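You operate a simulated robot arm through the tools that you are given. There is no shell and no other tool. Be economical: measure what you need, move in short steps, check, and stop when the job is done.

You are at the controls of a simulated two-armed robot. One attempt, no reset.

## Task
On the worktop beside the sink, fold the green hand towel in half, so that its two short edges meet.

It is judged by the outcome, as a careful person would: the job done as asked, and still so three seconds after it is handed in. It fails if anything else is knocked over, pushed out of place, dropped, spilled or broken. Flat cloth is picked up by pressing the open fingertips on it (5 to 10 N) and closing them slowly along it; thin cloth reads only 2 to 8 mm in the jaws.

## Robot
Two 6-joint arms with two-finger grippers on one trunk, on a base that drives. Base frame: it is fixed to the floor where the robot stands at the start and does not move with it; the origin is under the middle of the robot, x ahead of it, y to its left, z up; the surface under the hand at the start is at about z = 910. Lengths are in mm, angles in degrees, forces in N, time in s.
The left shoulder is at the start at [30, 178, 1013], the right one opposite. With the tool pointing down near the work surface each hand reaches from about 100 to 840 mm from the robot's upright axis, wherever it stands, measured 20 degrees to its own side. Places, roughly: green hand towel [600, -100, 900]; worktop beside the sink [800, -100, 900]. Payload 2.54 kg a hand.
The tool frame of a hand sits at the grasp point between the pads (the TCP): z along the fingers, y along the line on which they close. The tips reach 30 mm beyond it. Largest opening 116 mm; the body of the gripper starts 95 mm behind the TCP.
Orientation is told as [roll, pitch, yaw] about the base's x, y, z axes, in that order, counted from this pose: with the fingers straight down and closing along the base's y, the tool's x points along the base's -x, its y along +y and its z along -z.

## Interface
- The arms move only by the tool servo_tool. It takes "left_increments", "right_increments" or both (then of equal length, played together; a hand with none holds still); each is a list of rows, each an object of numbers (a shift or turn left out is 0, a gripper value left out holds the last): "gripper": the opening, from 0 (shut) to 1 (fully open); "dx", "dy", "dz": the shift along the tool's x, y, z in units of 300 mm (1.0 is 300 mm); "rx", "ry", "rz": the turn, a rotation vector about the tool's x, y, z in units of 45 degrees (1.0 is 45 degrees). In form: [{"gripper": .., "dx": .., "dy": .., "dz": .., "rx": .., "ry": .., "rz": ..}, ...]. A call has 1 to 10 rows; each row is the pose to reach, as a shift and turn from the pose commanded when the call began, along the tool's axes at that moment. A call with a number of a shift or a turn outside -1 to 1 is refused whole. Each row takes 0.2 s and may step no farther than 50 mm and 8.6 degrees from the row before; otherwise, or with a gripper value out of range, the whole call is refused. Where a pose cannot be reached the arm comes as near as it can. A force on the tool above 40 N (or 10 N above the force at the start of the call, whichever is more), or a blocked arm, ends the call early, and 0.2 s more pass. The fingers move at their own pace (about 153 mm/s each) and stop on an object; they squeeze with about 36 N. The grip force told is the motor's: it shows also when the fingers shut on nothing. Time passes only in rows, and 0.2 s behind the last, so rows that repeat a pose let the fingers close. The reply holds the time, the measured pose of the TCP, the force on the tool along the base axes, the opening and the grip force, in the units named above and with some noise, with the torque about the TCP (base axes, N m) and any sound that the robot's microphone picked up.
- Cameras (640 x 400 px; columns grow to the right, rows downward): "scene" is now at [46.1, -1.5, 1728]; the picture's right is [-0.04, -1.00, 0.00], its down [-0.79, 0.03, -0.61] and it looks along [0.61, -0.03, -0.79] (base axes); focal length 263 px, centre (320, 200). "left" rides on the left gripper at [69, 15, -122] in its tool frame; the picture's right is [-0.21, 0.98, 0.00], its down [-0.83, -0.18, -0.53] and it looks along [-0.52, -0.11, 0.85] (tool axes); focal length 251 px, centre (320, 200). "right" rides on the right gripper at [69, -15, -122] in its tool frame; the picture's right is [0.21, 0.98, 0.00], its down [-0.83, 0.18, -0.53] and it looks along [-0.52, 0.11, 0.85] (tool axes); focal length 251 px, centre (320, 200). There is no depth. A picture from a camera that has moved, and an enlarged one, comes with that camera's place and axes in the base frame and with its lens.
- snapshot(camera): a new picture of that camera. The clock stands still meanwhile.
- slide_trunk(by): slides the trunk up (or, below 0, down) by that many mm; the arms and the scene camera ride with it, the base frame stays. It gives what a move gives, with no picture.
- roll_base(legs): drives the robot by 1 to 6 legs, each [ahead, left, turn to the left] in mm, mm and degrees, along the robot's own axes; the way and the turn of a leg run together, so that a leg with both is an arc; at most 1500 mm and 180 degrees a leg. The arms and the cameras ride along, it lands a little off, and it stops where it bumps. It gives what a move gives.
- pan_tilt(pan, tilt): turns the head with the scene camera to pan (to the left, within 143 degrees either way) and tilt (down, from -29 to 69), counted from straight ahead of the robot. It gives what a move gives.
- inspect(camera, box): a new picture of the part [left, top, right, bottom] of that camera's present view, enlarged. The clock stands still meanwhile.
- job_done(): hands the job in; it is judged then, once.

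Go step by step. Nothing tells you exact positions but the pictures and the camera data: compare them with the known pose of the tool, close in by small moves and look again before you grip or let go. The budget is 120 turns and 108 pictures, counting those below and the enlarged ones. Unless the task says otherwise, let go and move clear before handing in, and close with one line.

The tools are called after ">>>" as name(argument=value, ...) on one line, values as JSON. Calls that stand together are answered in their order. servo_tool: Moves the arms, as the interface text tells. Its arguments: {"type":"object","properties":{"left_increments":{"type":"array"},"right_increments":{"type":"array"}},"required":[]} The other tools are called the same way: slide_trunk (by) slides the trunk up or down; roll_base (legs) drives the base; pan_tilt (pan, tilt) turns the head that bears the scene camera; snapshot (camera) takes a picture; inspect (camera, box) takes an enlarged picture of a part of a camera's view; job_done () hands the job in.

At the start:

```text
t: 0.0
left_tcp_pos: [478.5, 79.3, 1127.4]
left_ee_rot: [0.0, 0.0, 0.0]
left_wrist_force: [-0.5, -0.8, -0.3]
left_wrist_torque: [-0.01, 0.0, 0.0]
left_opening: 116.0
left_grip_force: 0.0
right_tcp_pos: [394.4, -291.0, 1154.3]
right_ee_rot: [0.1, -0.1, 0.0]
right_wrist_force: [-0.4, -0.4, -0.6]
right_wrist_torque: [-0.02, 0.03, 0.0]
right_opening: 116.0
right_grip_force: 0.1
trunk travel left (down, up): [-225.0, 315.0]
robot x, y, heading: [-1.0, 0.4, 0.2]
head pan, tilt: [-2.4, 52.5]
```

scene: 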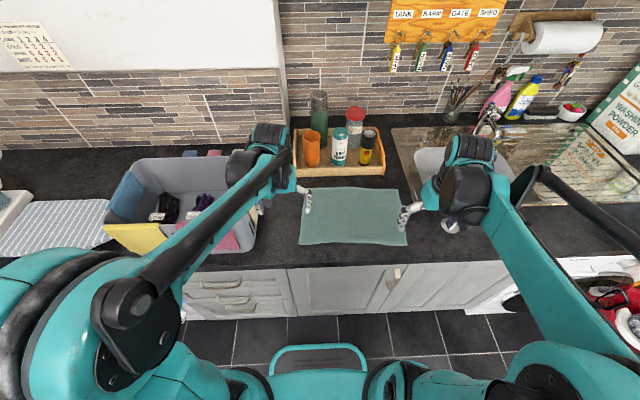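
right: 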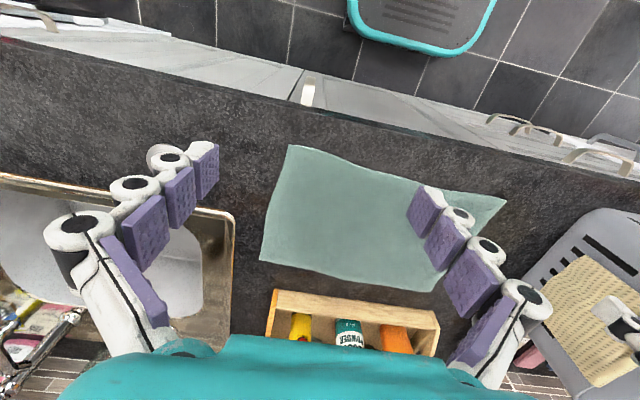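
left: 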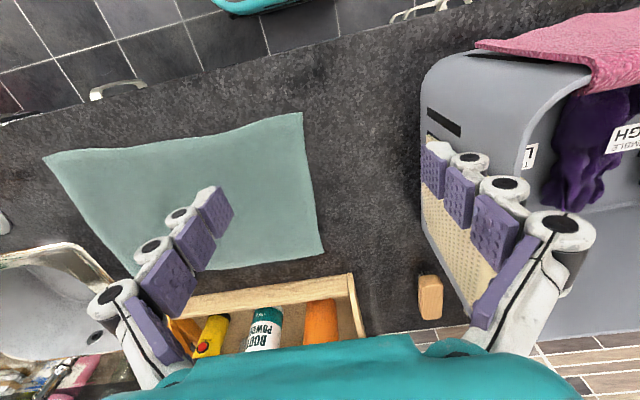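

I see the towel lying flat, roughly x 480–750 and y -350–+35, with its short edges at the left and right. I plan to take both corners of the left short edge, right hand on the far corner and left hand on the near one, and carry that edge over to the right. First I check how much room the base has ahead.

>>> pan_tilt(pan=0, tilt=69)

>>> snapshot(camera="scene")

```text
t: 0.8
left_tcp_pos: [478.6, 78.8, 1128.3]
left_ee_rot: [0.0, 0.1, 0.1]
left_wrist_force: [-0.4, -0.2, 0.5]
left_wrist_torque: [-0.03, -0.03, 0.0]
left_opening: 116.1
left_grip_force: 0.0
right_tcp_pos: [394.0, -290.8, 1153.8]
right_ee_rot: [-0.1, 0.0, 0.0]
right_wrist_force: [-0.5, 0.2, -0.5]
right_wrist_torque: [0.04, 0.0, -0.02]
right_opening: 116.2
right_grip_force: 0.0
trunk travel left (down, up): [-225.0, 315.0]
robot x, y, heading: [-1.7, 0.5, 0.1]
head pan, tilt: [0.0, 68.8]
```

```text
104 pictures are left
camera scene: at [27.5, 1.6, 1709.5], right [0.0, -1.0, 0.0], down [-0.93, 0.0, -0.36], along [0.36, 0.0, -0.93], focal length 263 px, centre (320, 200)
```

scene: 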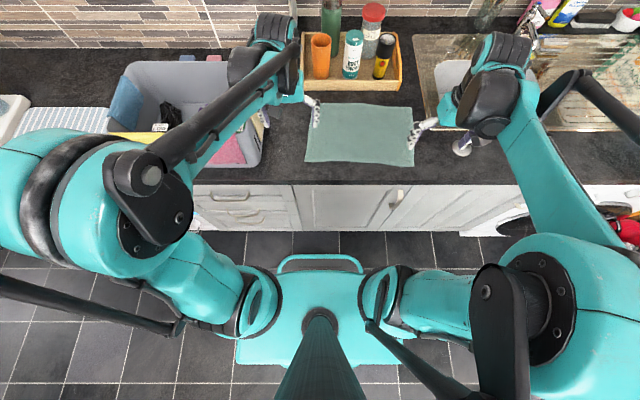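

There is about 150 mm between the base and the cabinet, so 80 ahead is safe. I move ahead and to the right so that both corners of the left edge fall to the left of the right arm.

>>> roll_base(legs=[[80, 0, 0], [0, -130, 0]])

>>> snapshot(camera="scene")

>>> snapshot(camera="left")

```text
t: 2.7
left_tcp_pos: [556.8, -51.9, 1127.8]
left_ee_rot: [0.1, 0.1, -0.1]
left_wrist_force: [0.3, -0.6, 0.0]
left_wrist_torque: [0.05, -0.03, 0.04]
left_opening: 116.1
left_grip_force: 0.1
right_tcp_pos: [472.4, -421.4, 1153.9]
right_ee_rot: [0.1, -0.1, -0.2]
right_wrist_force: [0.2, -0.7, 0.5]
right_wrist_torque: [0.06, 0.01, 0.02]
right_opening: 116.2
right_grip_force: 0.1
trunk travel left (down, up): [-225.0, 315.0]
robot x, y, heading: [79.3, -131.6, -0.1]
head pan, tilt: [0.0, 68.8]
```

```text
103 pictures are left
camera scene: at [106.8, -129.0, 1709.4], right [0.0, -1.0, 0.0], down [-0.93, 0.0, -0.36], along [0.36, 0.0, -0.93], focal length 263 px, centre (320, 200)
```

scene: 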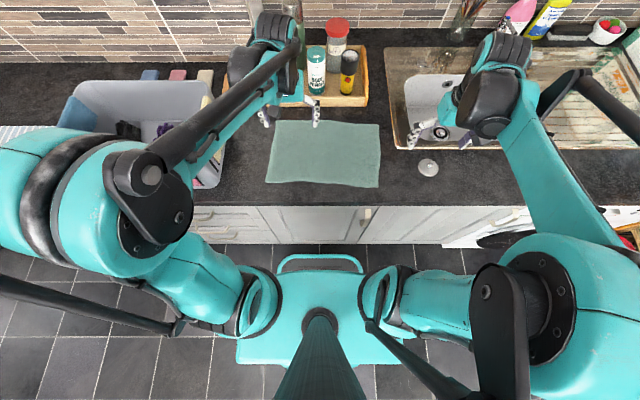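

```text
102 pictures are left
camera left: at [490.7, -36.2, 1250.0], right [0.22, 0.98, 0.0], down [0.83, -0.18, 0.53], along [0.52, -0.11, -0.85], focal length 251 px, centre (320, 200)
```

left: 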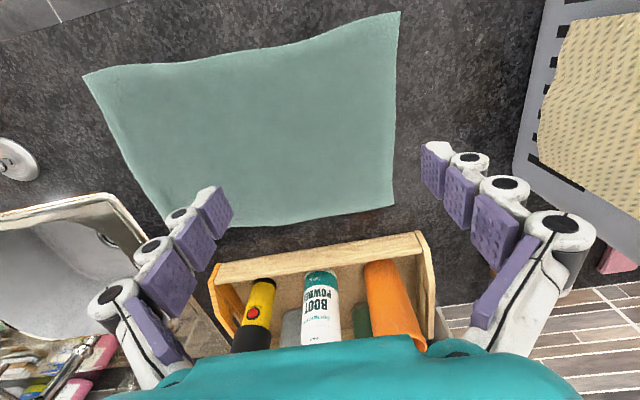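

Fitting the views gives these corners: left-far (735, 33), left-near (481, 54), right-far (715, -349) and right-near (463, -328). I roll a little further right so the right forearm will clear the left hand, and move the left hand back toward the near corner.

>>> roll_base(legs=[[0, -75, 0]])

>>> servo_tool(left_increments=[{"gripper": 0.6, "dx": 0.08, "dy": 0.12}, {"gripper": 0.6, "dx": 0.15, "dy": 0.24}, {"dx": 0.19, "dy": 0.36}, {"dx": 0.19, "dy": 0.48}, {"dx": 0.19, "dy": 0.51}])

```text
t: 3.8
left_tcp_pos: [557.5, -126.9, 1128.8]
left_ee_rot: [0.2, 0.0, -0.1]
left_wrist_force: [0.2, -1.2, -0.6]
left_wrist_torque: [0.07, -0.01, -0.02]
left_opening: 116.2
left_grip_force: 0.0
right_tcp_pos: [472.3, -497.3, 1152.6]
right_ee_rot: [0.0, 0.0, -0.1]
right_wrist_force: [0.0, -0.8, -1.0]
right_wrist_torque: [0.06, 0.02, -0.02]
right_opening: 116.0
right_grip_force: 0.1
trunk travel left (down, up): [-225.0, 315.0]
robot x, y, heading: [80.8, -201.3, -0.1]
head pan, tilt: [0.0, 68.8]
```

```text
t: 5.0
left_tcp_pos: [500.8, 27.0, 1128.6]
left_ee_rot: [0.0, 0.0, -0.1]
left_wrist_force: [0.6, -0.2, -0.3]
left_wrist_torque: [0.03, 0.0, 0.01]
left_opening: 69.5
left_grip_force: 0.0
right_tcp_pos: [471.8, -494.6, 1152.6]
right_ee_rot: [0.0, 0.0, -0.1]
right_wrist_force: [0.0, -0.5, -0.3]
right_wrist_torque: [0.02, 0.01, 0.0]
right_opening: 116.0
right_grip_force: 0.0
trunk travel left (down, up): [-225.0, 315.0]
robot x, y, heading: [79.0, -202.7, -0.3]
head pan, tilt: [0.0, 68.8]
```

Left hand is above the near corner. Now the right hand goes over toward the far corner, staying high.

>>> servo_tool(right_increments=[{"gripper": 0.6, "dx": -0.07, "dy": 0.1}, {"dx": -0.14, "dy": 0.2}, {"dx": -0.21, "dy": 0.3}, {"dx": -0.28, "dy": 0.4}, {"dx": -0.35, "dy": 0.5}, {"dx": -0.42, "dy": 0.6}, {"dx": -0.49, "dy": 0.7}, {"dx": -0.56, "dy": 0.8}, {"dx": -0.63, "dy": 0.9}, {"dx": -0.7, "dy": 1.0}])

>>> snapshot(camera="scene")

```text
t: 7.2
left_tcp_pos: [502.1, 28.5, 1128.0]
left_ee_rot: [0.0, 0.0, -0.1]
left_wrist_force: [0.3, 0.5, 0.1]
left_wrist_torque: [-0.02, 0.05, 0.01]
left_opening: 69.2
left_grip_force: 0.1
right_tcp_pos: [685.4, -195.2, 1152.9]
right_ee_rot: [-0.1, 0.1, -0.1]
right_wrist_force: [0.1, 0.3, -0.2]
right_wrist_torque: [-0.03, 0.0, 0.0]
right_opening: 69.6
right_grip_force: 0.1
trunk travel left (down, up): [-225.0, 315.0]
robot x, y, heading: [77.1, -203.8, -0.1]
head pan, tilt: [0.0, 68.8]
```

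```text
101 pictures are left
camera scene: at [108.2, -200.7, 1709.4], right [0.0, -1.0, 0.0], down [-0.93, 0.0, -0.36], along [0.36, 0.0, -0.93], focal length 263 px, centre (320, 200)
```

scene: 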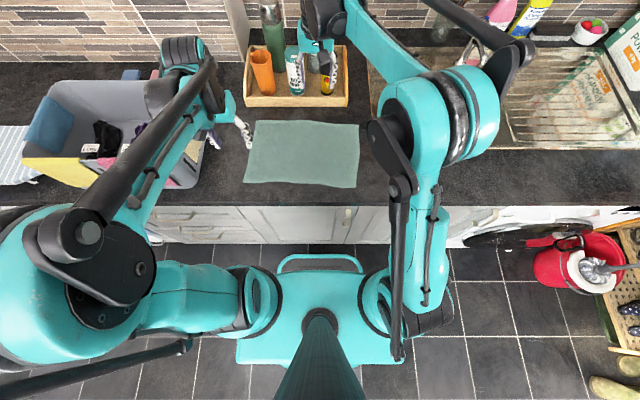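

The arms are clear of each other so far. I bring the right hand over the far-left corner and look through its camera.

>>> servo_tool(right_increments=[{"dx": -0.03, "dy": 0.1}, {"dx": -0.06, "dy": 0.2}, {"dx": -0.1, "dy": 0.3}, {"dx": -0.1, "dy": 0.4}, {"dx": -0.1, "dy": 0.5}, {"dx": -0.1, "dy": 0.6}, {"dx": -0.1, "dy": 0.66}, {"dx": -0.1, "dy": 0.66}])

>>> snapshot(camera="scene")

>>> snapshot(camera="right")

>>> snapshot(camera="left")

```text
t: 9.0
left_tcp_pos: [501.3, 27.2, 1129.9]
left_ee_rot: [0.0, 0.0, -0.2]
left_wrist_force: [0.3, -0.8, 0.5]
left_wrist_torque: [-0.01, -0.03, 0.02]
left_opening: 69.6
left_grip_force: 0.1
right_tcp_pos: [712.6, 1.5, 1152.9]
right_ee_rot: [-0.1, 0.0, -0.1]
right_wrist_force: [0.2, 0.1, -1.0]
right_wrist_torque: [-0.02, 0.02, 0.01]
right_opening: 69.8
right_grip_force: 0.0
trunk travel left (down, up): [-225.0, 315.0]
robot x, y, heading: [79.1, -203.2, 0.3]
head pan, tilt: [0.0, 68.8]
```

```text
100 pictures are left
camera scene: at [106.8, -202.2, 1709.4], right [0.0, -1.0, 0.0], down [-0.93, 0.0, -0.36], along [0.36, 0.0, -0.93], focal length 263 px, centre (320, 200)
```

scene: 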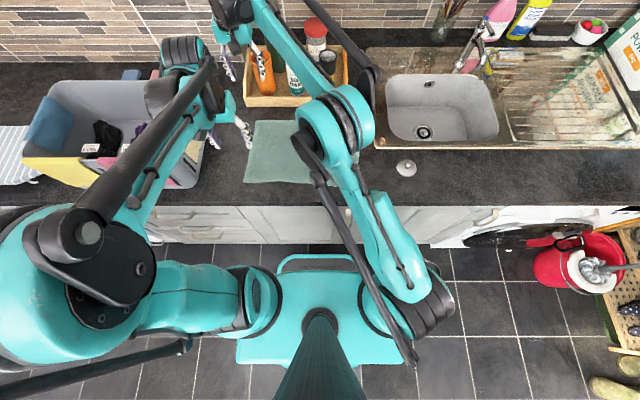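

```text
99 pictures are left
camera right: at [643.4, -11.7, 1275.6], right [-0.21, 0.98, 0.0], down [0.83, 0.18, 0.53], along [0.52, 0.11, -0.85], focal length 251 px, centre (320, 200)
```

right: 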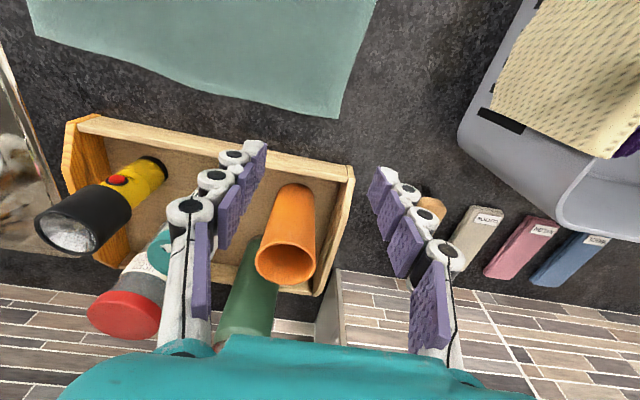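

```text
98 pictures are left
camera left: at [433.8, 42.6, 1249.7], right [0.22, 0.98, 0.0], down [0.83, -0.18, 0.53], along [0.52, -0.12, -0.85], focal length 251 px, centre (320, 200)
```

left: 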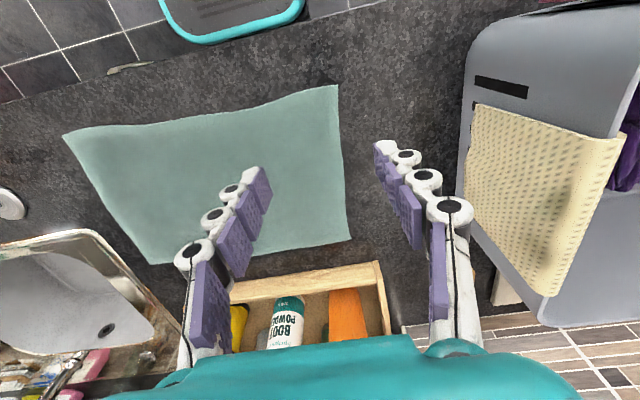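

The corners are confirmed: left-far (730, 30), left-near (482, 50). The basket wall starts at y≥200 and the tray at x≥799, both clear, so I lower both hands together with the jaws at about 36 mm.

>>> servo_tool(left_increments=[{"gripper": 0.31, "dy": -0.037, "dz": 0.06}, {"dy": -0.037, "dz": 0.12}, {"dy": -0.037, "dz": 0.18}, {"dy": -0.037, "dz": 0.24}, {"dy": -0.037, "dz": 0.3}, {"dy": -0.037, "dz": 0.36}, {"dy": -0.037, "dz": 0.42}, {"dy": -0.037, "dz": 0.48}, {"dy": -0.037, "dz": 0.54}, {"dy": -0.037, "dz": 0.56}], right_increments=[{"gripper": 0.31, "dy": -0.01, "dz": 0.07}, {"dy": -0.01, "dz": 0.14}, {"dy": -0.01, "dz": 0.21}, {"dy": -0.01, "dz": 0.28}, {"dy": -0.01, "dz": 0.35}, {"dy": -0.01, "dz": 0.42}, {"dy": -0.01, "dz": 0.49}, {"dy": -0.01, "dz": 0.56}, {"dy": -0.01, "dz": 0.62}, {"dy": -0.01, "dz": 0.64}])

>>> snapshot(camera="right")

>>> snapshot(camera="left")

```text
t: 11.2
left_tcp_pos: [501.9, 16.8, 960.2]
left_ee_rot: [0.0, 0.0, -0.1]
left_wrist_force: [-0.2, -0.8, 1.1]
left_wrist_torque: [-0.05, 0.02, -0.01]
left_opening: 36.0
left_grip_force: 0.0
right_tcp_pos: [714.8, -1.0, 961.7]
right_ee_rot: [0.0, 0.0, 0.0]
right_wrist_force: [0.4, 0.0, -0.8]
right_wrist_torque: [-0.01, 0.0, 0.01]
right_opening: 35.7
right_grip_force: 0.0
trunk travel left (down, up): [-225.0, 315.0]
robot x, y, heading: [79.0, -205.0, -0.4]
head pan, tilt: [0.0, 68.8]
```

```text
97 pictures are left
camera right: at [644.0, -15.1, 1083.8], right [-0.21, 0.98, 0.0], down [0.83, 0.18, 0.53], along [0.52, 0.11, -0.85], focal length 251 px, centre (320, 200)
```

right: 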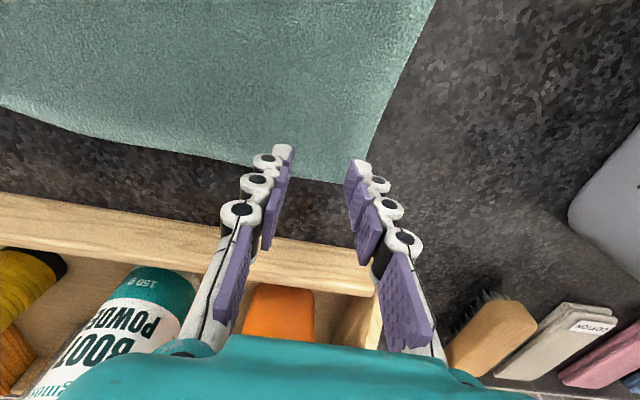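

```text
96 pictures are left
camera left: at [433.8, 32.0, 1082.3], right [0.22, 0.98, 0.0], down [0.83, -0.18, 0.53], along [0.52, -0.12, -0.85], focal length 251 px, centre (320, 200)
```

left: 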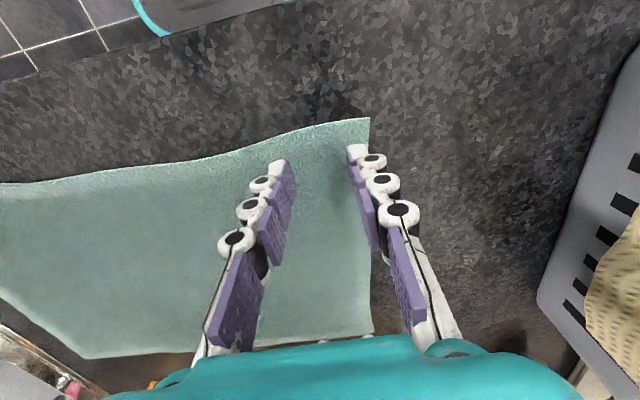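

Both jaws straddle the right spots with the outer finger just inside the edge. I shift each slightly inward and lower near contact.

>>> servo_tool(left_increments=[{"dx": -0.027, "dz": 0.02}, {"dx": -0.027, "dz": 0.04}, {"dx": -0.027, "dz": 0.06}, {"dx": -0.027, "dz": 0.07}], right_increments=[{"dx": 0.02, "dz": 0.02}, {"dx": 0.02, "dz": 0.04}, {"dx": 0.02, "dz": 0.06}, {"dx": 0.02, "dz": 0.07}])

```text
t: 12.2
left_tcp_pos: [508.7, 16.4, 941.3]
left_ee_rot: [0.0, -0.1, -0.1]
left_wrist_force: [4.7, 0.5, 27.1]
left_wrist_torque: [0.06, -0.1, -0.01]
left_opening: 37.4
left_grip_force: 0.7
right_tcp_pos: [705.9, -2.0, 942.4]
right_ee_rot: [0.0, -0.2, 0.0]
right_wrist_force: [0.4, -0.5, 10.4]
right_wrist_torque: [-0.02, -0.08, 0.01]
right_opening: 36.4
right_grip_force: 0.2
trunk travel left (down, up): [-225.0, 315.0]
robot x, y, heading: [76.9, -205.9, 0.1]
head pan, tilt: [0.0, 68.8]
```

Contact: left presses 27 N, too much, and right 10 N. I ease the left up slightly.

>>> servo_tool(left_increments=[{"dz": -0.004}, {"dz": -0.0055}], right_increments=[{"dz": -0.0005}, {"dz": -0.0005}])

```text
t: 12.8
left_tcp_pos: [508.3, 15.7, 941.5]
left_ee_rot: [0.0, -0.1, -0.1]
left_wrist_force: [0.4, -0.4, 7.8]
left_wrist_torque: [-0.04, 0.01, 0.01]
left_opening: 34.8
left_grip_force: 5.6
right_tcp_pos: [705.7, -0.5, 941.7]
right_ee_rot: [0.0, 0.0, -0.1]
right_wrist_force: [0.4, -0.4, 21.5]
right_wrist_torque: [-0.06, 0.03, 0.01]
right_opening: 36.1
right_grip_force: 7.2
trunk travel left (down, up): [-225.0, 315.0]
robot x, y, heading: [79.4, -204.5, -0.1]
head pan, tilt: [0.0, 68.8]
```

Left is now at 8 N and right has crept up to 21 N, so I ease the right, then close both slowly.

>>> servo_tool(right_increments=[{"dz": -0.002}, {"dz": -0.004}])

```text
t: 13.4
left_tcp_pos: [508.7, 16.5, 941.1]
left_ee_rot: [0.0, 0.0, -0.1]
left_wrist_force: [0.4, -0.6, 5.6]
left_wrist_torque: [-0.02, 0.0, 0.03]
left_opening: 35.2
left_grip_force: 5.7
right_tcp_pos: [707.2, -0.8, 941.9]
right_ee_rot: [0.0, 0.0, -0.1]
right_wrist_force: [-0.2, -0.8, 6.5]
right_wrist_torque: [-0.05, 0.03, 0.01]
right_opening: 34.4
right_grip_force: 5.6
trunk travel left (down, up): [-225.0, 315.0]
robot x, y, heading: [82.6, -202.1, 0.1]
head pan, tilt: [0.0, 68.8]
```

>>> servo_tool(left_increments=[{"gripper": 0.28}, {"gripper": 0.25}, {"gripper": 0.22}, {"gripper": 0.19}, {"gripper": 0.16}, {"gripper": 0.13}, {"gripper": 0.1}, {"gripper": 0.07}, {"gripper": 0.03}, {"gripper": 0.0}], right_increments=[{"gripper": 0.28}, {"gripper": 0.25}, {"gripper": 0.22}, {"gripper": 0.19}, {"gripper": 0.16}, {"gripper": 0.13}, {"gripper": 0.1}, {"gripper": 0.07}, {"gripper": 0.03}, {"gripper": 0.0}])

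>>> snapshot(camera="right")

>>> snapshot(camera="left")

```text
t: 15.6
left_tcp_pos: [508.2, 15.9, 941.8]
left_ee_rot: [0.0, 0.0, -0.1]
left_wrist_force: [1.1, -0.4, 6.9]
left_wrist_torque: [0.0, -0.01, -0.08]
left_opening: 4.3
left_grip_force: 33.0
right_tcp_pos: [707.9, -0.7, 942.5]
right_ee_rot: [0.0, 0.0, -0.1]
right_wrist_force: [-0.9, -0.2, 2.7]
right_wrist_torque: [0.0, 0.02, -0.01]
right_opening: 4.5
right_grip_force: 33.1
trunk travel left (down, up): [-225.0, 315.0]
robot x, y, heading: [79.7, -201.7, -0.2]
head pan, tilt: [0.0, 68.8]
```

```text
95 pictures are left
camera right: at [637.3, -15.0, 1064.5], right [-0.21, 0.98, 0.0], down [0.83, 0.18, 0.53], along [0.52, 0.11, -0.85], focal length 251 px, centre (320, 200)
```

right: 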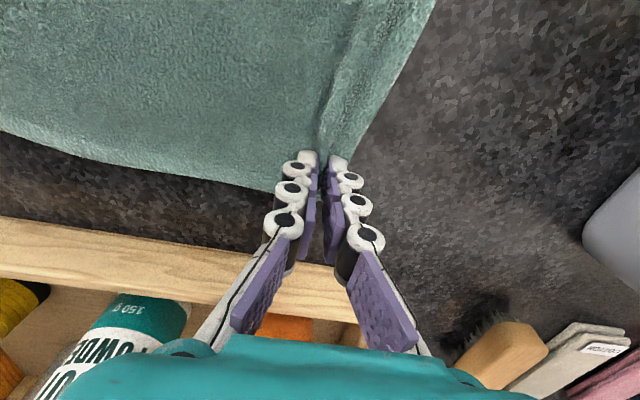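

```text
94 pictures are left
camera left: at [441.6, 31.9, 1062.8], right [0.22, 0.98, 0.0], down [0.83, -0.18, 0.53], along [0.52, -0.12, -0.85], focal length 251 px, centre (320, 200)
```

left: 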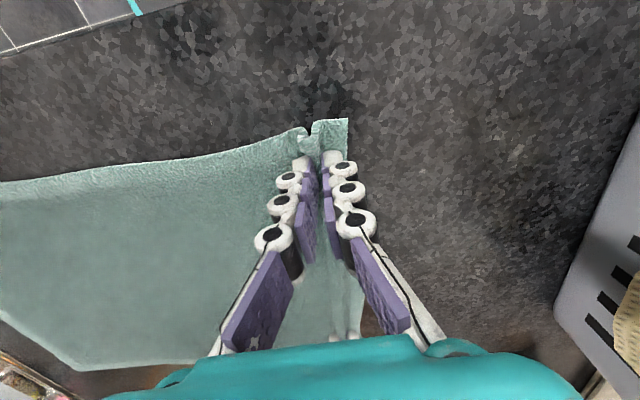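

Both hands hold cloth (about 4.4 mm), with roughly 22 mm of edge beyond the pinch. I lift a bit with a small drift to the right and check.

>>> servo_tool(left_increments=[{"dz": -0.03}, {"dz": -0.06, "dy": -0.01}, {"dz": -0.09, "dy": -0.02}, {"dz": -0.12, "dy": -0.03}, {"dz": -0.15, "dy": -0.05}, {"dz": -0.18, "dy": -0.07}, {"dz": -0.2, "dy": -0.09}], right_increments=[{"dz": -0.03}, {"dz": -0.06, "dy": -0.01}, {"dz": -0.09, "dy": -0.02}, {"dz": -0.12, "dy": -0.03}, {"dz": -0.15, "dy": -0.05}, {"dz": -0.18, "dy": -0.07}, {"dz": -0.2, "dy": -0.09}])

>>> snapshot(camera="scene")

```text
t: 17.2
left_tcp_pos: [509.0, -10.9, 1000.2]
left_ee_rot: [0.0, 0.0, -0.1]
left_wrist_force: [1.0, 0.0, -0.1]
left_wrist_torque: [-0.02, -0.05, -0.03]
left_opening: 4.1
left_grip_force: 32.5
right_tcp_pos: [707.1, -27.8, 1002.4]
right_ee_rot: [0.0, 0.0, 0.0]
right_wrist_force: [-0.6, -0.1, 0.1]
right_wrist_torque: [0.05, -0.01, -0.03]
right_opening: 4.1
right_grip_force: 33.2
trunk travel left (down, up): [-225.0, 315.0]
robot x, y, heading: [77.9, -207.1, -0.3]
head pan, tilt: [0.0, 68.8]
```

```text
93 pictures are left
camera scene: at [106.7, -202.4, 1709.4], right [0.0, -1.0, 0.0], down [-0.93, 0.0, -0.36], along [0.36, 0.0, -0.93], focal length 263 px, centre (320, 200)
```

scene: 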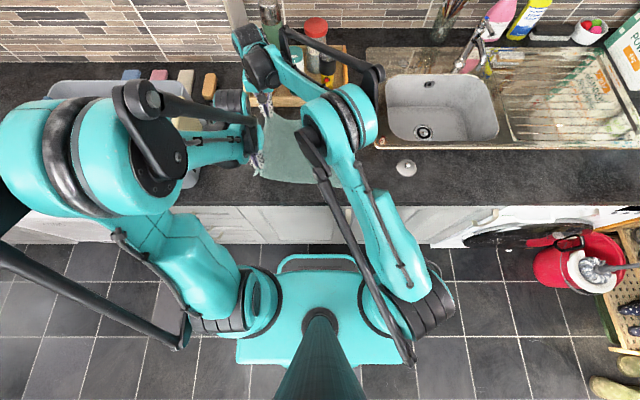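

Cloth is held and lifting well. I roll right in steps with lifts between.

>>> roll_base(legs=[[0, -50, 0]])

>>> servo_tool(left_increments=[{"dz": -0.04}, {"dz": -0.08}, {"dz": -0.12}, {"dz": -0.16}, {"dz": -0.2}], right_increments=[{"dz": -0.04}, {"dz": -0.08}, {"dz": -0.12}, {"dz": -0.16}, {"dz": -0.2}])

>>> roll_base(legs=[[0, -60, 0]])

>>> snapshot(camera="scene")

>>> snapshot(camera="left")

```text
t: 18.1
left_tcp_pos: [509.6, -62.4, 1002.0]
left_ee_rot: [0.1, -0.1, -0.1]
left_wrist_force: [1.2, -0.3, -0.3]
left_wrist_torque: [0.07, -0.06, -0.04]
left_opening: 4.3
left_grip_force: 32.8
right_tcp_pos: [706.5, -79.4, 1003.1]
right_ee_rot: [0.2, 0.0, -0.1]
right_wrist_force: [-1.2, -1.7, 0.6]
right_wrist_torque: [0.11, 0.05, -0.04]
right_opening: 4.1
right_grip_force: 33.4
trunk travel left (down, up): [-225.0, 315.0]
robot x, y, heading: [81.7, -253.4, -0.3]
head pan, tilt: [0.0, 68.8]
```

```text
t: 19.3
left_tcp_pos: [508.6, -61.0, 1060.6]
left_ee_rot: [0.0, 0.0, 0.0]
left_wrist_force: [0.8, -0.6, -0.2]
left_wrist_torque: [0.0, -0.03, -0.05]
left_opening: 4.5
left_grip_force: 32.8
right_tcp_pos: [705.7, -77.5, 1062.7]
right_ee_rot: [0.0, 0.1, -0.1]
right_wrist_force: [-1.3, 0.3, -0.6]
right_wrist_torque: [-0.03, 0.01, -0.04]
right_opening: 4.1
right_grip_force: 33.2
trunk travel left (down, up): [-225.0, 315.0]
robot x, y, heading: [80.2, -249.2, 0.1]
head pan, tilt: [0.0, 68.8]
```

```text
t: 20.3
left_tcp_pos: [510.4, -121.6, 1061.3]
left_ee_rot: [0.1, 0.0, -0.1]
left_wrist_force: [1.0, -1.7, -0.5]
left_wrist_torque: [0.04, -0.03, -0.03]
left_opening: 4.1
left_grip_force: 33.0
right_tcp_pos: [708.1, -140.2, 1061.7]
right_ee_rot: [0.0, 0.0, -0.2]
right_wrist_force: [-1.2, 0.1, -0.3]
right_wrist_torque: [0.06, 0.03, -0.03]
right_opening: 4.4
right_grip_force: 32.8
trunk travel left (down, up): [-225.0, 315.0]
robot x, y, heading: [78.2, -310.9, -0.3]
head pan, tilt: [0.0, 68.8]
```

```text
92 pictures are left
camera scene: at [106.7, -314.5, 1709.4], right [0.0, -1.0, 0.0], down [-0.93, 0.0, -0.36], along [0.36, 0.0, -0.93], focal length 263 px, centre (320, 200)
```

scene: 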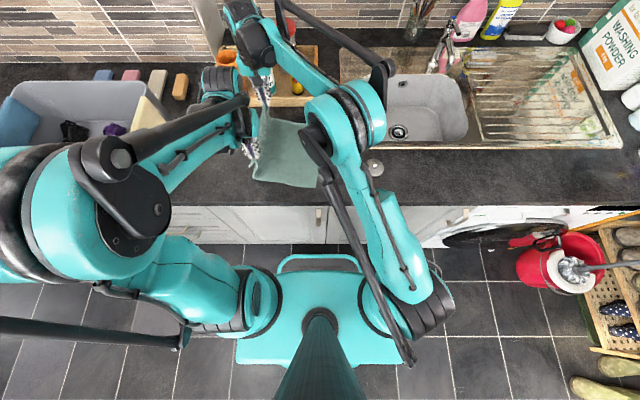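

```text
91 pictures are left
camera left: at [441.9, -107.0, 1182.7], right [0.22, 0.98, 0.0], down [0.83, -0.18, 0.53], along [0.52, -0.11, -0.85], focal length 251 px, centre (320, 200)
```

left: 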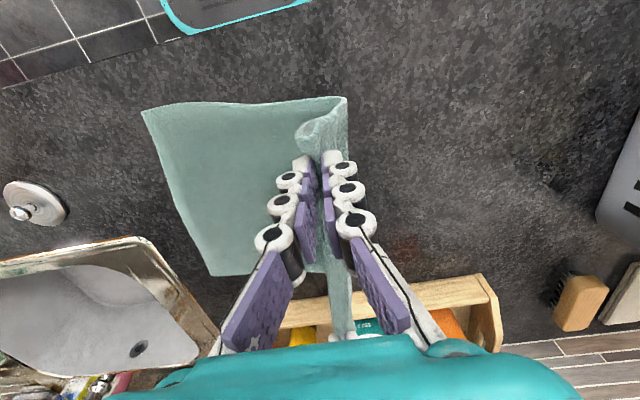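

The towel hangs nicely and its right part still lies flat. I continue rolling right, then lower.

>>> roll_base(legs=[[0, -90, 0]])

>>> servo_tool(left_increments=[{"dz": 0.04}, {"dz": 0.08}, {"dz": 0.12}, {"dz": 0.16}], right_increments=[{"dz": 0.04}, {"dz": 0.08}, {"dz": 0.12}, {"dz": 0.16}])

>>> snapshot(camera="scene")

>>> snapshot(camera="left")

```text
t: 21.4
left_tcp_pos: [509.9, -212.3, 1061.9]
left_ee_rot: [0.1, -0.1, -0.2]
left_wrist_force: [1.0, -0.2, 0.3]
left_wrist_torque: [-0.05, -0.03, -0.08]
left_opening: 4.5
left_grip_force: 32.7
right_tcp_pos: [706.9, -229.8, 1061.9]
right_ee_rot: [0.0, 0.0, -0.1]
right_wrist_force: [-1.6, -0.3, 0.6]
right_wrist_torque: [0.06, 0.07, -0.04]
right_opening: 4.4
right_grip_force: 33.5
trunk travel left (down, up): [-225.0, 315.0]
robot x, y, heading: [76.6, -405.7, -0.1]
head pan, tilt: [0.0, 68.8]
```

```text
t: 22.4
left_tcp_pos: [509.9, -211.1, 1012.8]
left_ee_rot: [0.0, 0.1, -0.1]
left_wrist_force: [1.1, 0.2, 0.6]
left_wrist_torque: [0.0, -0.05, -0.06]
left_opening: 4.2
left_grip_force: 33.5
right_tcp_pos: [707.9, -227.6, 1013.6]
right_ee_rot: [0.0, 0.0, -0.2]
right_wrist_force: [-1.1, -0.1, -0.5]
right_wrist_torque: [0.01, 0.02, -0.04]
right_opening: 4.4
right_grip_force: 32.4
trunk travel left (down, up): [-225.0, 315.0]
robot x, y, heading: [80.4, -402.5, -0.1]
head pan, tilt: [0.0, 68.8]
```

```text
90 pictures are left
camera scene: at [107.3, -401.2, 1709.4], right [0.0, -1.0, 0.0], down [-0.93, 0.0, -0.36], along [0.36, 0.0, -0.93], focal length 263 px, centre (320, 200)
```

scene: 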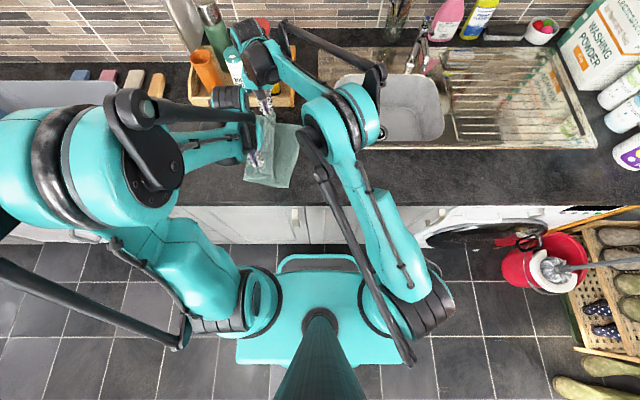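

```text
89 pictures are left
camera left: at [442.6, -194.5, 1134.0], right [0.22, 0.98, 0.0], down [0.83, -0.18, 0.53], along [0.52, -0.12, -0.85], focal length 251 px, centre (320, 200)
```

left: 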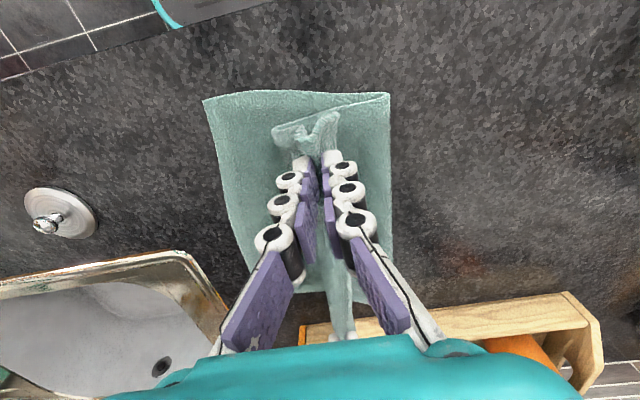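

The lying part slid about 24 mm left, so the right edge is now at y≈-303 (near) and -325 (far). I want the pinch points at about (487, -281) and (689, -303), so I roll the rest, shift both hands 20 mm toward me, and lower.

>>> roll_base(legs=[[0, -72, 0]])

>>> servo_tool(left_increments=[{"dx": 0.02, "dz": 0.04}, {"dx": 0.04, "dz": 0.08}, {"dx": 0.06, "dz": 0.1}, {"dx": 0.073, "dz": 0.12}], right_increments=[{"dx": 0.02, "dz": 0.04}, {"dx": 0.04, "dz": 0.08}, {"dx": 0.06, "dz": 0.1}, {"dx": 0.06, "dz": 0.12}])

>>> snapshot(camera="scene")

>>> snapshot(camera="left")

>>> snapshot(camera="right")

```text
t: 23.4
left_tcp_pos: [509.3, -282.8, 1012.4]
left_ee_rot: [0.2, -0.1, -0.2]
left_wrist_force: [0.9, -0.6, 0.4]
left_wrist_torque: [0.05, -0.02, -0.04]
left_opening: 4.5
left_grip_force: 33.2
right_tcp_pos: [708.5, -301.0, 1014.3]
right_ee_rot: [0.1, 0.0, -0.2]
right_wrist_force: [-1.1, -0.6, -0.4]
right_wrist_torque: [0.03, 0.04, -0.01]
right_opening: 4.5
right_grip_force: 32.7
trunk travel left (down, up): [-225.0, 315.0]
robot x, y, heading: [80.6, -474.1, -0.3]
head pan, tilt: [0.0, 68.8]
```

```text
t: 24.4
left_tcp_pos: [487.8, -280.8, 976.9]
left_ee_rot: [0.0, 0.0, -0.2]
left_wrist_force: [3.8, -1.0, 0.0]
left_wrist_torque: [0.01, -0.09, -0.04]
left_opening: 4.2
left_grip_force: 32.5
right_tcp_pos: [689.8, -300.4, 977.2]
right_ee_rot: [0.0, 0.1, -0.3]
right_wrist_force: [-2.6, 0.6, -0.9]
right_wrist_torque: [0.02, 0.12, -0.01]
right_opening: 4.0
right_grip_force: 32.8
trunk travel left (down, up): [-225.0, 315.0]
robot x, y, heading: [82.3, -473.8, -0.1]
head pan, tilt: [0.0, 68.8]
```

```text
88 pictures are left
camera scene: at [107.1, -472.9, 1709.4], right [0.0, -1.0, 0.0], down [-0.93, 0.0, -0.36], along [0.36, 0.0, -0.93], focal length 263 px, centre (320, 200)
```

scene: 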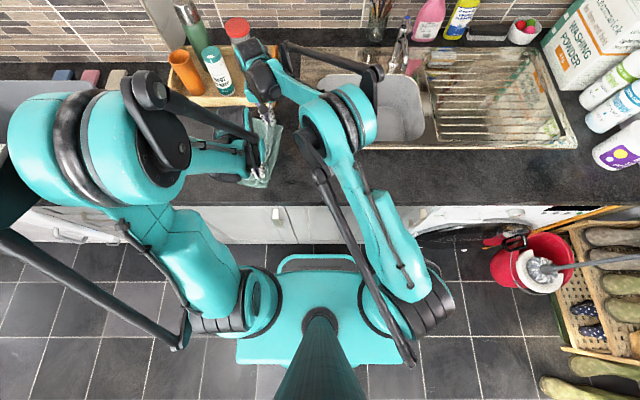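

```text
87 pictures are left
camera left: at [420.7, -266.7, 1097.9], right [0.22, 0.98, 0.0], down [0.82, -0.18, 0.53], along [0.52, -0.12, -0.85], focal length 251 px, centre (320, 200)
```

left: 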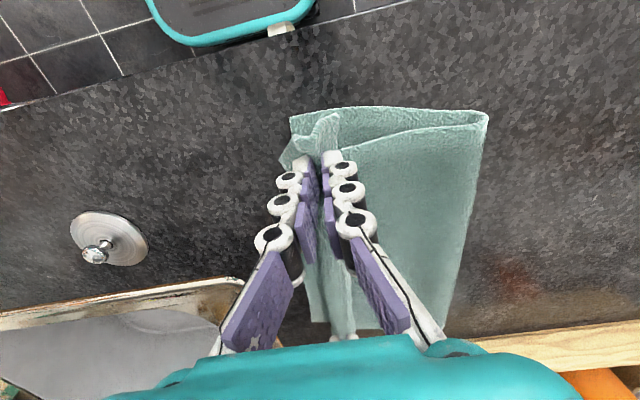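

```text
86 pictures are left
camera right: at [620.3, -314.3, 1100.5], right [-0.21, 0.98, 0.0], down [0.83, 0.18, 0.53], along [0.52, 0.11, -0.85], focal length 251 px, centre (320, 200)
```

right: 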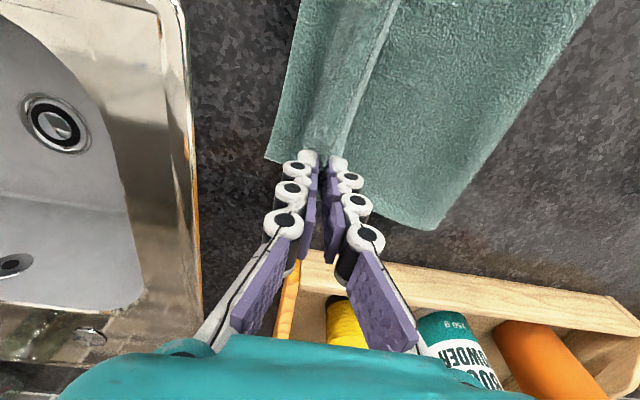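

The bottom edge runs from (462, -300) near to (709, -342) far, so the right hand needs about 20 mm more. I overshoot slightly while lowering so the flap lays outward, then come back.

>>> servo_tool(left_increments=[{"dx": -0.007, "dy": -0.015, "dz": 0.02}, {"dx": -0.007, "dy": -0.027, "dz": 0.05}, {"dx": -0.007, "dy": -0.027, "dz": 0.08}, {"dx": -0.007, "dy": -0.027, "dz": 0.1}, {"dx": -0.007, "dy": -0.01, "dz": 0.105}], right_increments=[{"dx": 0.01, "dy": -0.05, "dz": 0.02}, {"dx": 0.01, "dy": -0.09, "dz": 0.05}, {"dx": 0.01, "dy": -0.093, "dz": 0.08}, {"dx": 0.01, "dy": -0.093, "dz": 0.1}, {"dx": 0.01, "dy": -0.075, "dz": 0.105}])

>>> snapshot(camera="left")

>>> snapshot(camera="right")

```text
t: 25.6
left_tcp_pos: [489.3, -285.6, 945.7]
left_ee_rot: [0.1, -0.1, -0.2]
left_wrist_force: [3.2, -4.6, 15.9]
left_wrist_torque: [-0.16, -0.29, -0.12]
left_opening: 4.0
left_grip_force: 33.4
right_tcp_pos: [683.7, -323.2, 947.2]
right_ee_rot: [0.0, 0.0, -0.3]
right_wrist_force: [-2.9, -0.2, 5.0]
right_wrist_torque: [0.02, 0.11, -0.1]
right_opening: 4.1
right_grip_force: 33.5
trunk travel left (down, up): [-225.0, 315.0]
robot x, y, heading: [81.2, -476.2, -0.4]
head pan, tilt: [0.0, 68.8]
```

```text
85 pictures are left
camera left: at [421.5, -270.0, 1067.7], right [0.22, 0.98, 0.0], down [0.82, -0.18, 0.54], along [0.52, -0.12, -0.84], focal length 251 px, centre (320, 200)
```

left: 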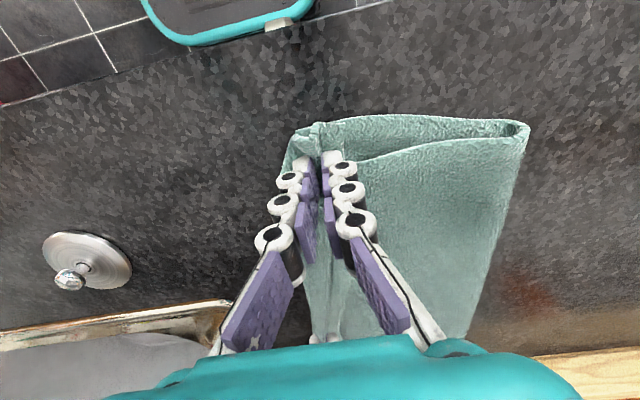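

```text
84 pictures are left
camera right: at [615.6, -337.9, 1069.9], right [-0.21, 0.98, 0.0], down [0.83, 0.18, 0.53], along [0.52, 0.11, -0.85], focal length 251 px, centre (320, 200)
```

right: 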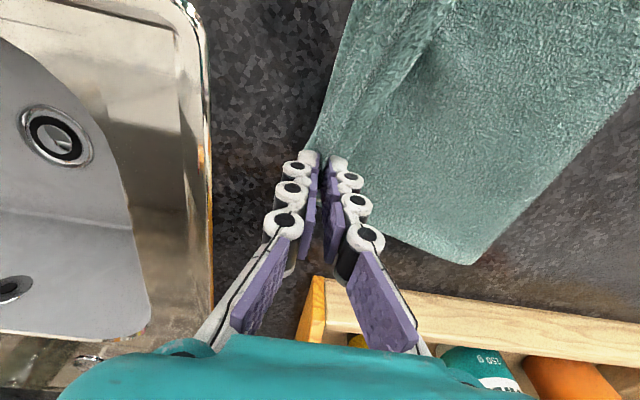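

Both fingertips are resting on the surface with the flap outward. I open a little, lift clear, and look.

>>> servo_tool(left_increments=[{"gripper": 0.05, "dz": -0.005}, {"gripper": 0.1, "dz": -0.008}, {"gripper": 0.15, "dz": -0.012}, {"gripper": 0.15, "dz": -0.012}, {"dz": -0.06}, {"dz": -0.12}, {"dz": -0.2}, {"dz": -0.3}, {"dz": -0.4}], right_increments=[{"gripper": 0.05, "dz": -0.005}, {"gripper": 0.1, "dz": -0.008}, {"gripper": 0.15, "dz": -0.012}, {"gripper": 0.15, "dz": -0.012}, {"dz": -0.06}, {"dz": -0.12}, {"dz": -0.2}, {"dz": -0.3}, {"dz": -0.4}])

>>> snapshot(camera="left")

>>> snapshot(camera="right")

>>> snapshot(camera="scene")

```text
t: 27.6
left_tcp_pos: [489.1, -285.1, 1066.9]
left_ee_rot: [0.0, -0.2, -0.1]
left_wrist_force: [-0.9, 0.0, 0.1]
left_wrist_torque: [-0.06, -0.04, -0.01]
left_opening: 17.2
left_grip_force: 0.0
right_tcp_pos: [685.6, -321.6, 1067.4]
right_ee_rot: [0.1, 0.0, -0.3]
right_wrist_force: [0.1, 0.3, 0.5]
right_wrist_torque: [-0.02, 0.0, -0.04]
right_opening: 17.1
right_grip_force: 0.1
trunk travel left (down, up): [-225.0, 315.0]
robot x, y, heading: [79.5, -475.8, -0.2]
head pan, tilt: [0.0, 68.8]
```

```text
83 pictures are left
camera left: at [421.0, -269.5, 1188.0], right [0.22, 0.98, 0.0], down [0.82, -0.18, 0.53], along [0.52, -0.12, -0.84], focal length 251 px, centre (320, 200)
```

left: 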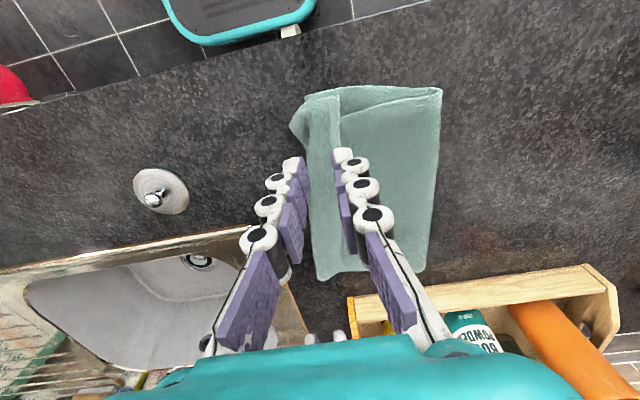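

```text
82 pictures are left
camera right: at [616.0, -336.4, 1189.6], right [-0.21, 0.98, 0.0], down [0.83, 0.18, 0.53], along [0.52, 0.11, -0.85], focal length 251 px, centre (320, 200)
```

right: 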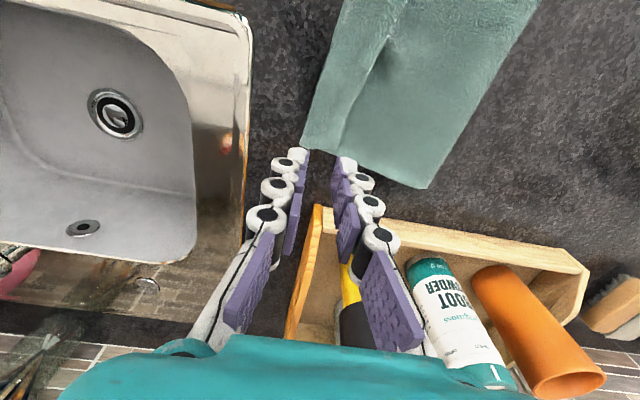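

```text
81 pictures are left
camera scene: at [104.9, -473.2, 1709.5], right [0.0, -1.0, 0.0], down [-0.93, 0.0, -0.36], along [0.36, 0.0, -0.93], focal length 263 px, centre (320, 200)
```

scene: 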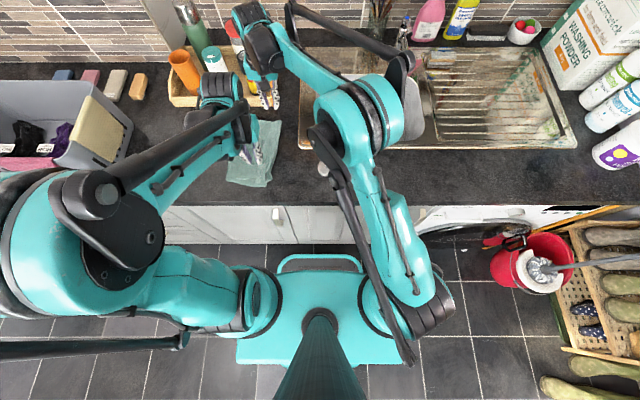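

The towel is folded roughly in half. I raise the hands further and zoom in on the edges.

>>> servo_tool(left_increments=[{"dx": 0.1, "dz": -0.1}, {"dx": 0.2, "dz": -0.2}, {"dx": 0.2, "dz": -0.3}], right_increments=[{"dy": -0.1, "dx": 0.1, "dz": -0.1}, {"dx": 0.2, "dy": -0.2, "dz": -0.2}, {"dx": 0.3, "dy": -0.3, "dz": -0.3}])

>>> inspect(camera="left", box=[220, 60, 520, 320])

>>> snapshot(camera="right")

>>> inspect(camera="scene", box=[190, 90, 350, 200])

```text
refused: row 1 steps farther than a row can; nothing moved
```

```text
1.54 times, centred on (370, 190) of left
camera zoom: at [421.0, -269.5, 1188.0], right [0.22, 0.98, 0.0], down [0.82, -0.18, 0.53], along [0.52, -0.12, -0.84], focal length 387 px, centre (243, 215)
```

zoom: 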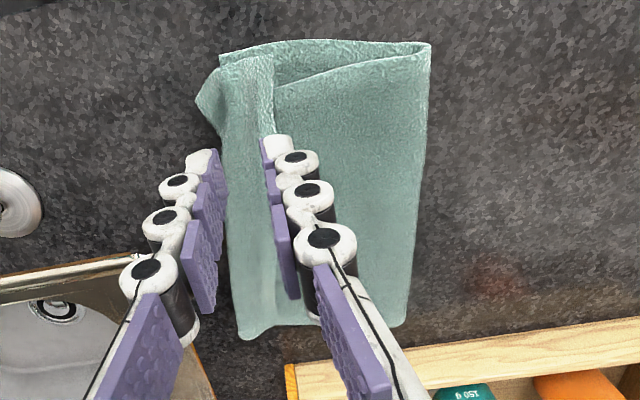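

```text
79 pictures are left
camera right: at [616.0, -336.4, 1189.6], right [-0.21, 0.98, 0.0], down [0.83, 0.18, 0.53], along [0.52, 0.11, -0.85], focal length 251 px, centre (320, 200)
```

right: 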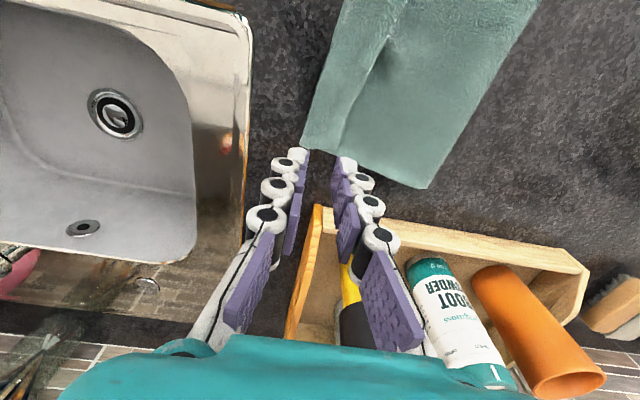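

```text
3.64 times, centred on (270, 145) of scene
camera zoom: at [104.9, -473.2, 1709.5], right [0.0, -1.0, 0.0], down [-0.93, 0.0, -0.36], along [0.36, 0.0, -0.93], focal length 956 px, centre (502, 400)
```

zoom: 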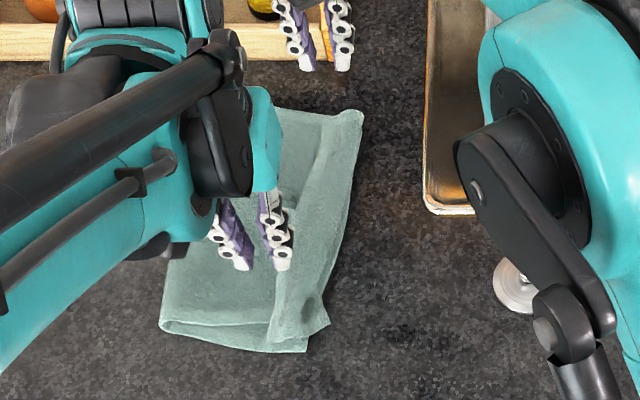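

There's a small triangle sticking out at the near corner. I move the hands away and look again.

>>> servo_tool(left_increments=[{"dx": 0.05, "dz": -0.08}, {"dx": 0.1, "dz": -0.16}, {"dx": 0.15, "dz": -0.24}, {"dx": 0.2, "dz": -0.32}, {"dx": 0.2, "dy": 0.12, "dz": -0.32}, {"dx": 0.2, "dy": 0.24, "dz": -0.32}], right_increments=[{"dz": -0.08, "dy": -0.06}, {"dz": -0.16, "dy": -0.12}, {"dz": -0.2, "dy": -0.2}, {"dz": -0.2, "dy": -0.3}, {"dz": -0.2, "dy": -0.4}, {"dz": -0.2, "dy": -0.5}])

>>> snapshot(camera="left")

>>> inspect(camera="scene", box=[190, 90, 350, 200])

```text
t: 29.0
left_tcp_pos: [428.8, -211.9, 1162.4]
left_ee_rot: [0.0, 0.0, -0.1]
left_wrist_force: [0.3, 0.3, -0.6]
left_wrist_torque: [0.02, 0.0, 0.04]
left_opening: 17.3
left_grip_force: 0.1
right_tcp_pos: [685.8, -471.4, 1126.6]
right_ee_rot: [-0.1, 0.1, -0.1]
right_wrist_force: [-0.8, -0.5, 0.1]
right_wrist_torque: [0.06, -0.02, -0.01]
right_opening: 17.4
right_grip_force: 0.2
trunk travel left (down, up): [-225.0, 315.0]
robot x, y, heading: [80.4, -476.5, -0.0]
head pan, tilt: [0.0, 68.8]
```

```text
77 pictures are left
camera left: at [360.9, -197.0, 1283.5], right [0.22, 0.98, 0.0], down [0.82, -0.18, 0.53], along [0.52, -0.12, -0.85], focal length 251 px, centre (320, 200)
```

left: 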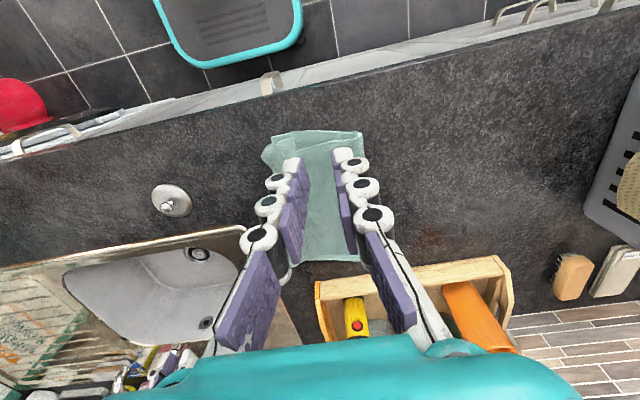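

```text
3.64 times, centred on (270, 145) of scene
camera zoom: at [105.9, -473.6, 1709.4], right [0.0, -1.0, 0.0], down [-0.93, 0.0, -0.36], along [0.36, 0.0, -0.93], focal length 956 px, centre (502, 400)
```

zoom: 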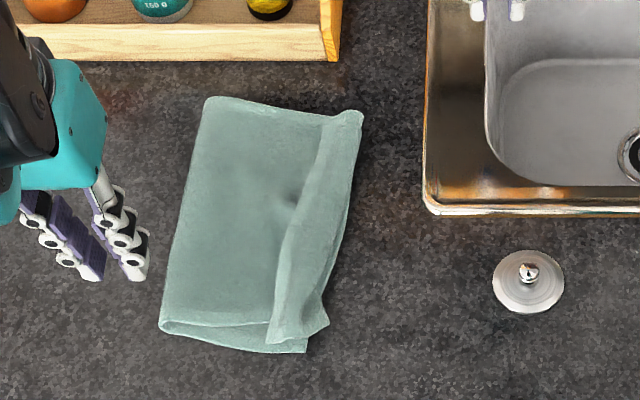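

Good clear view: a collapsed pinch pleat remains along the top layer near the open edge, and the near corners are a bit off. I zoom in for details.

>>> inspect(camera="scene", box=[248, 145, 288, 180])

>>> inspect(camera="scene", box=[248, 112, 288, 147])

```text
11.43 times, centred on (268, 162) of scene
camera zoom: at [105.9, -473.6, 1709.4], right [0.0, -1.0, 0.0], down [-0.93, 0.0, -0.36], along [0.36, 0.0, -0.93], focal length 3003 px, centre (914, 629)
```

zoom: 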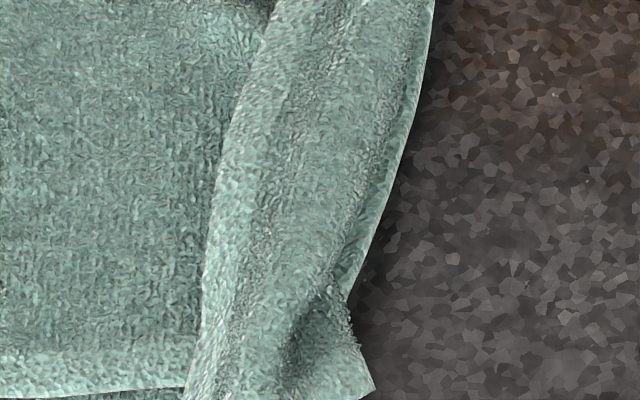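

```text
11.43 times, centred on (268, 130) of scene
camera zoom: at [105.9, -473.6, 1709.4], right [0.0, -1.0, 0.0], down [-0.93, 0.0, -0.36], along [0.36, 0.0, -0.93], focal length 3003 px, centre (914, 1006)
```

zoom: 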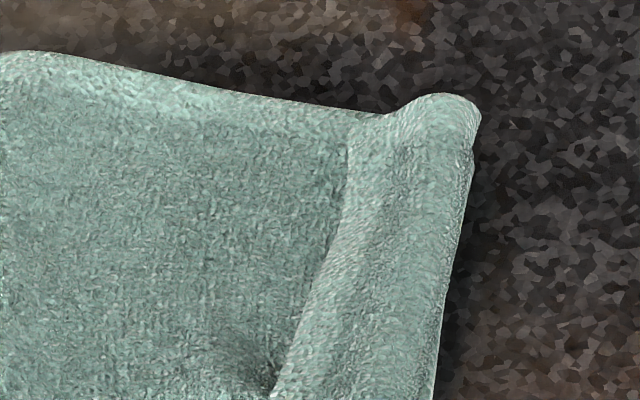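

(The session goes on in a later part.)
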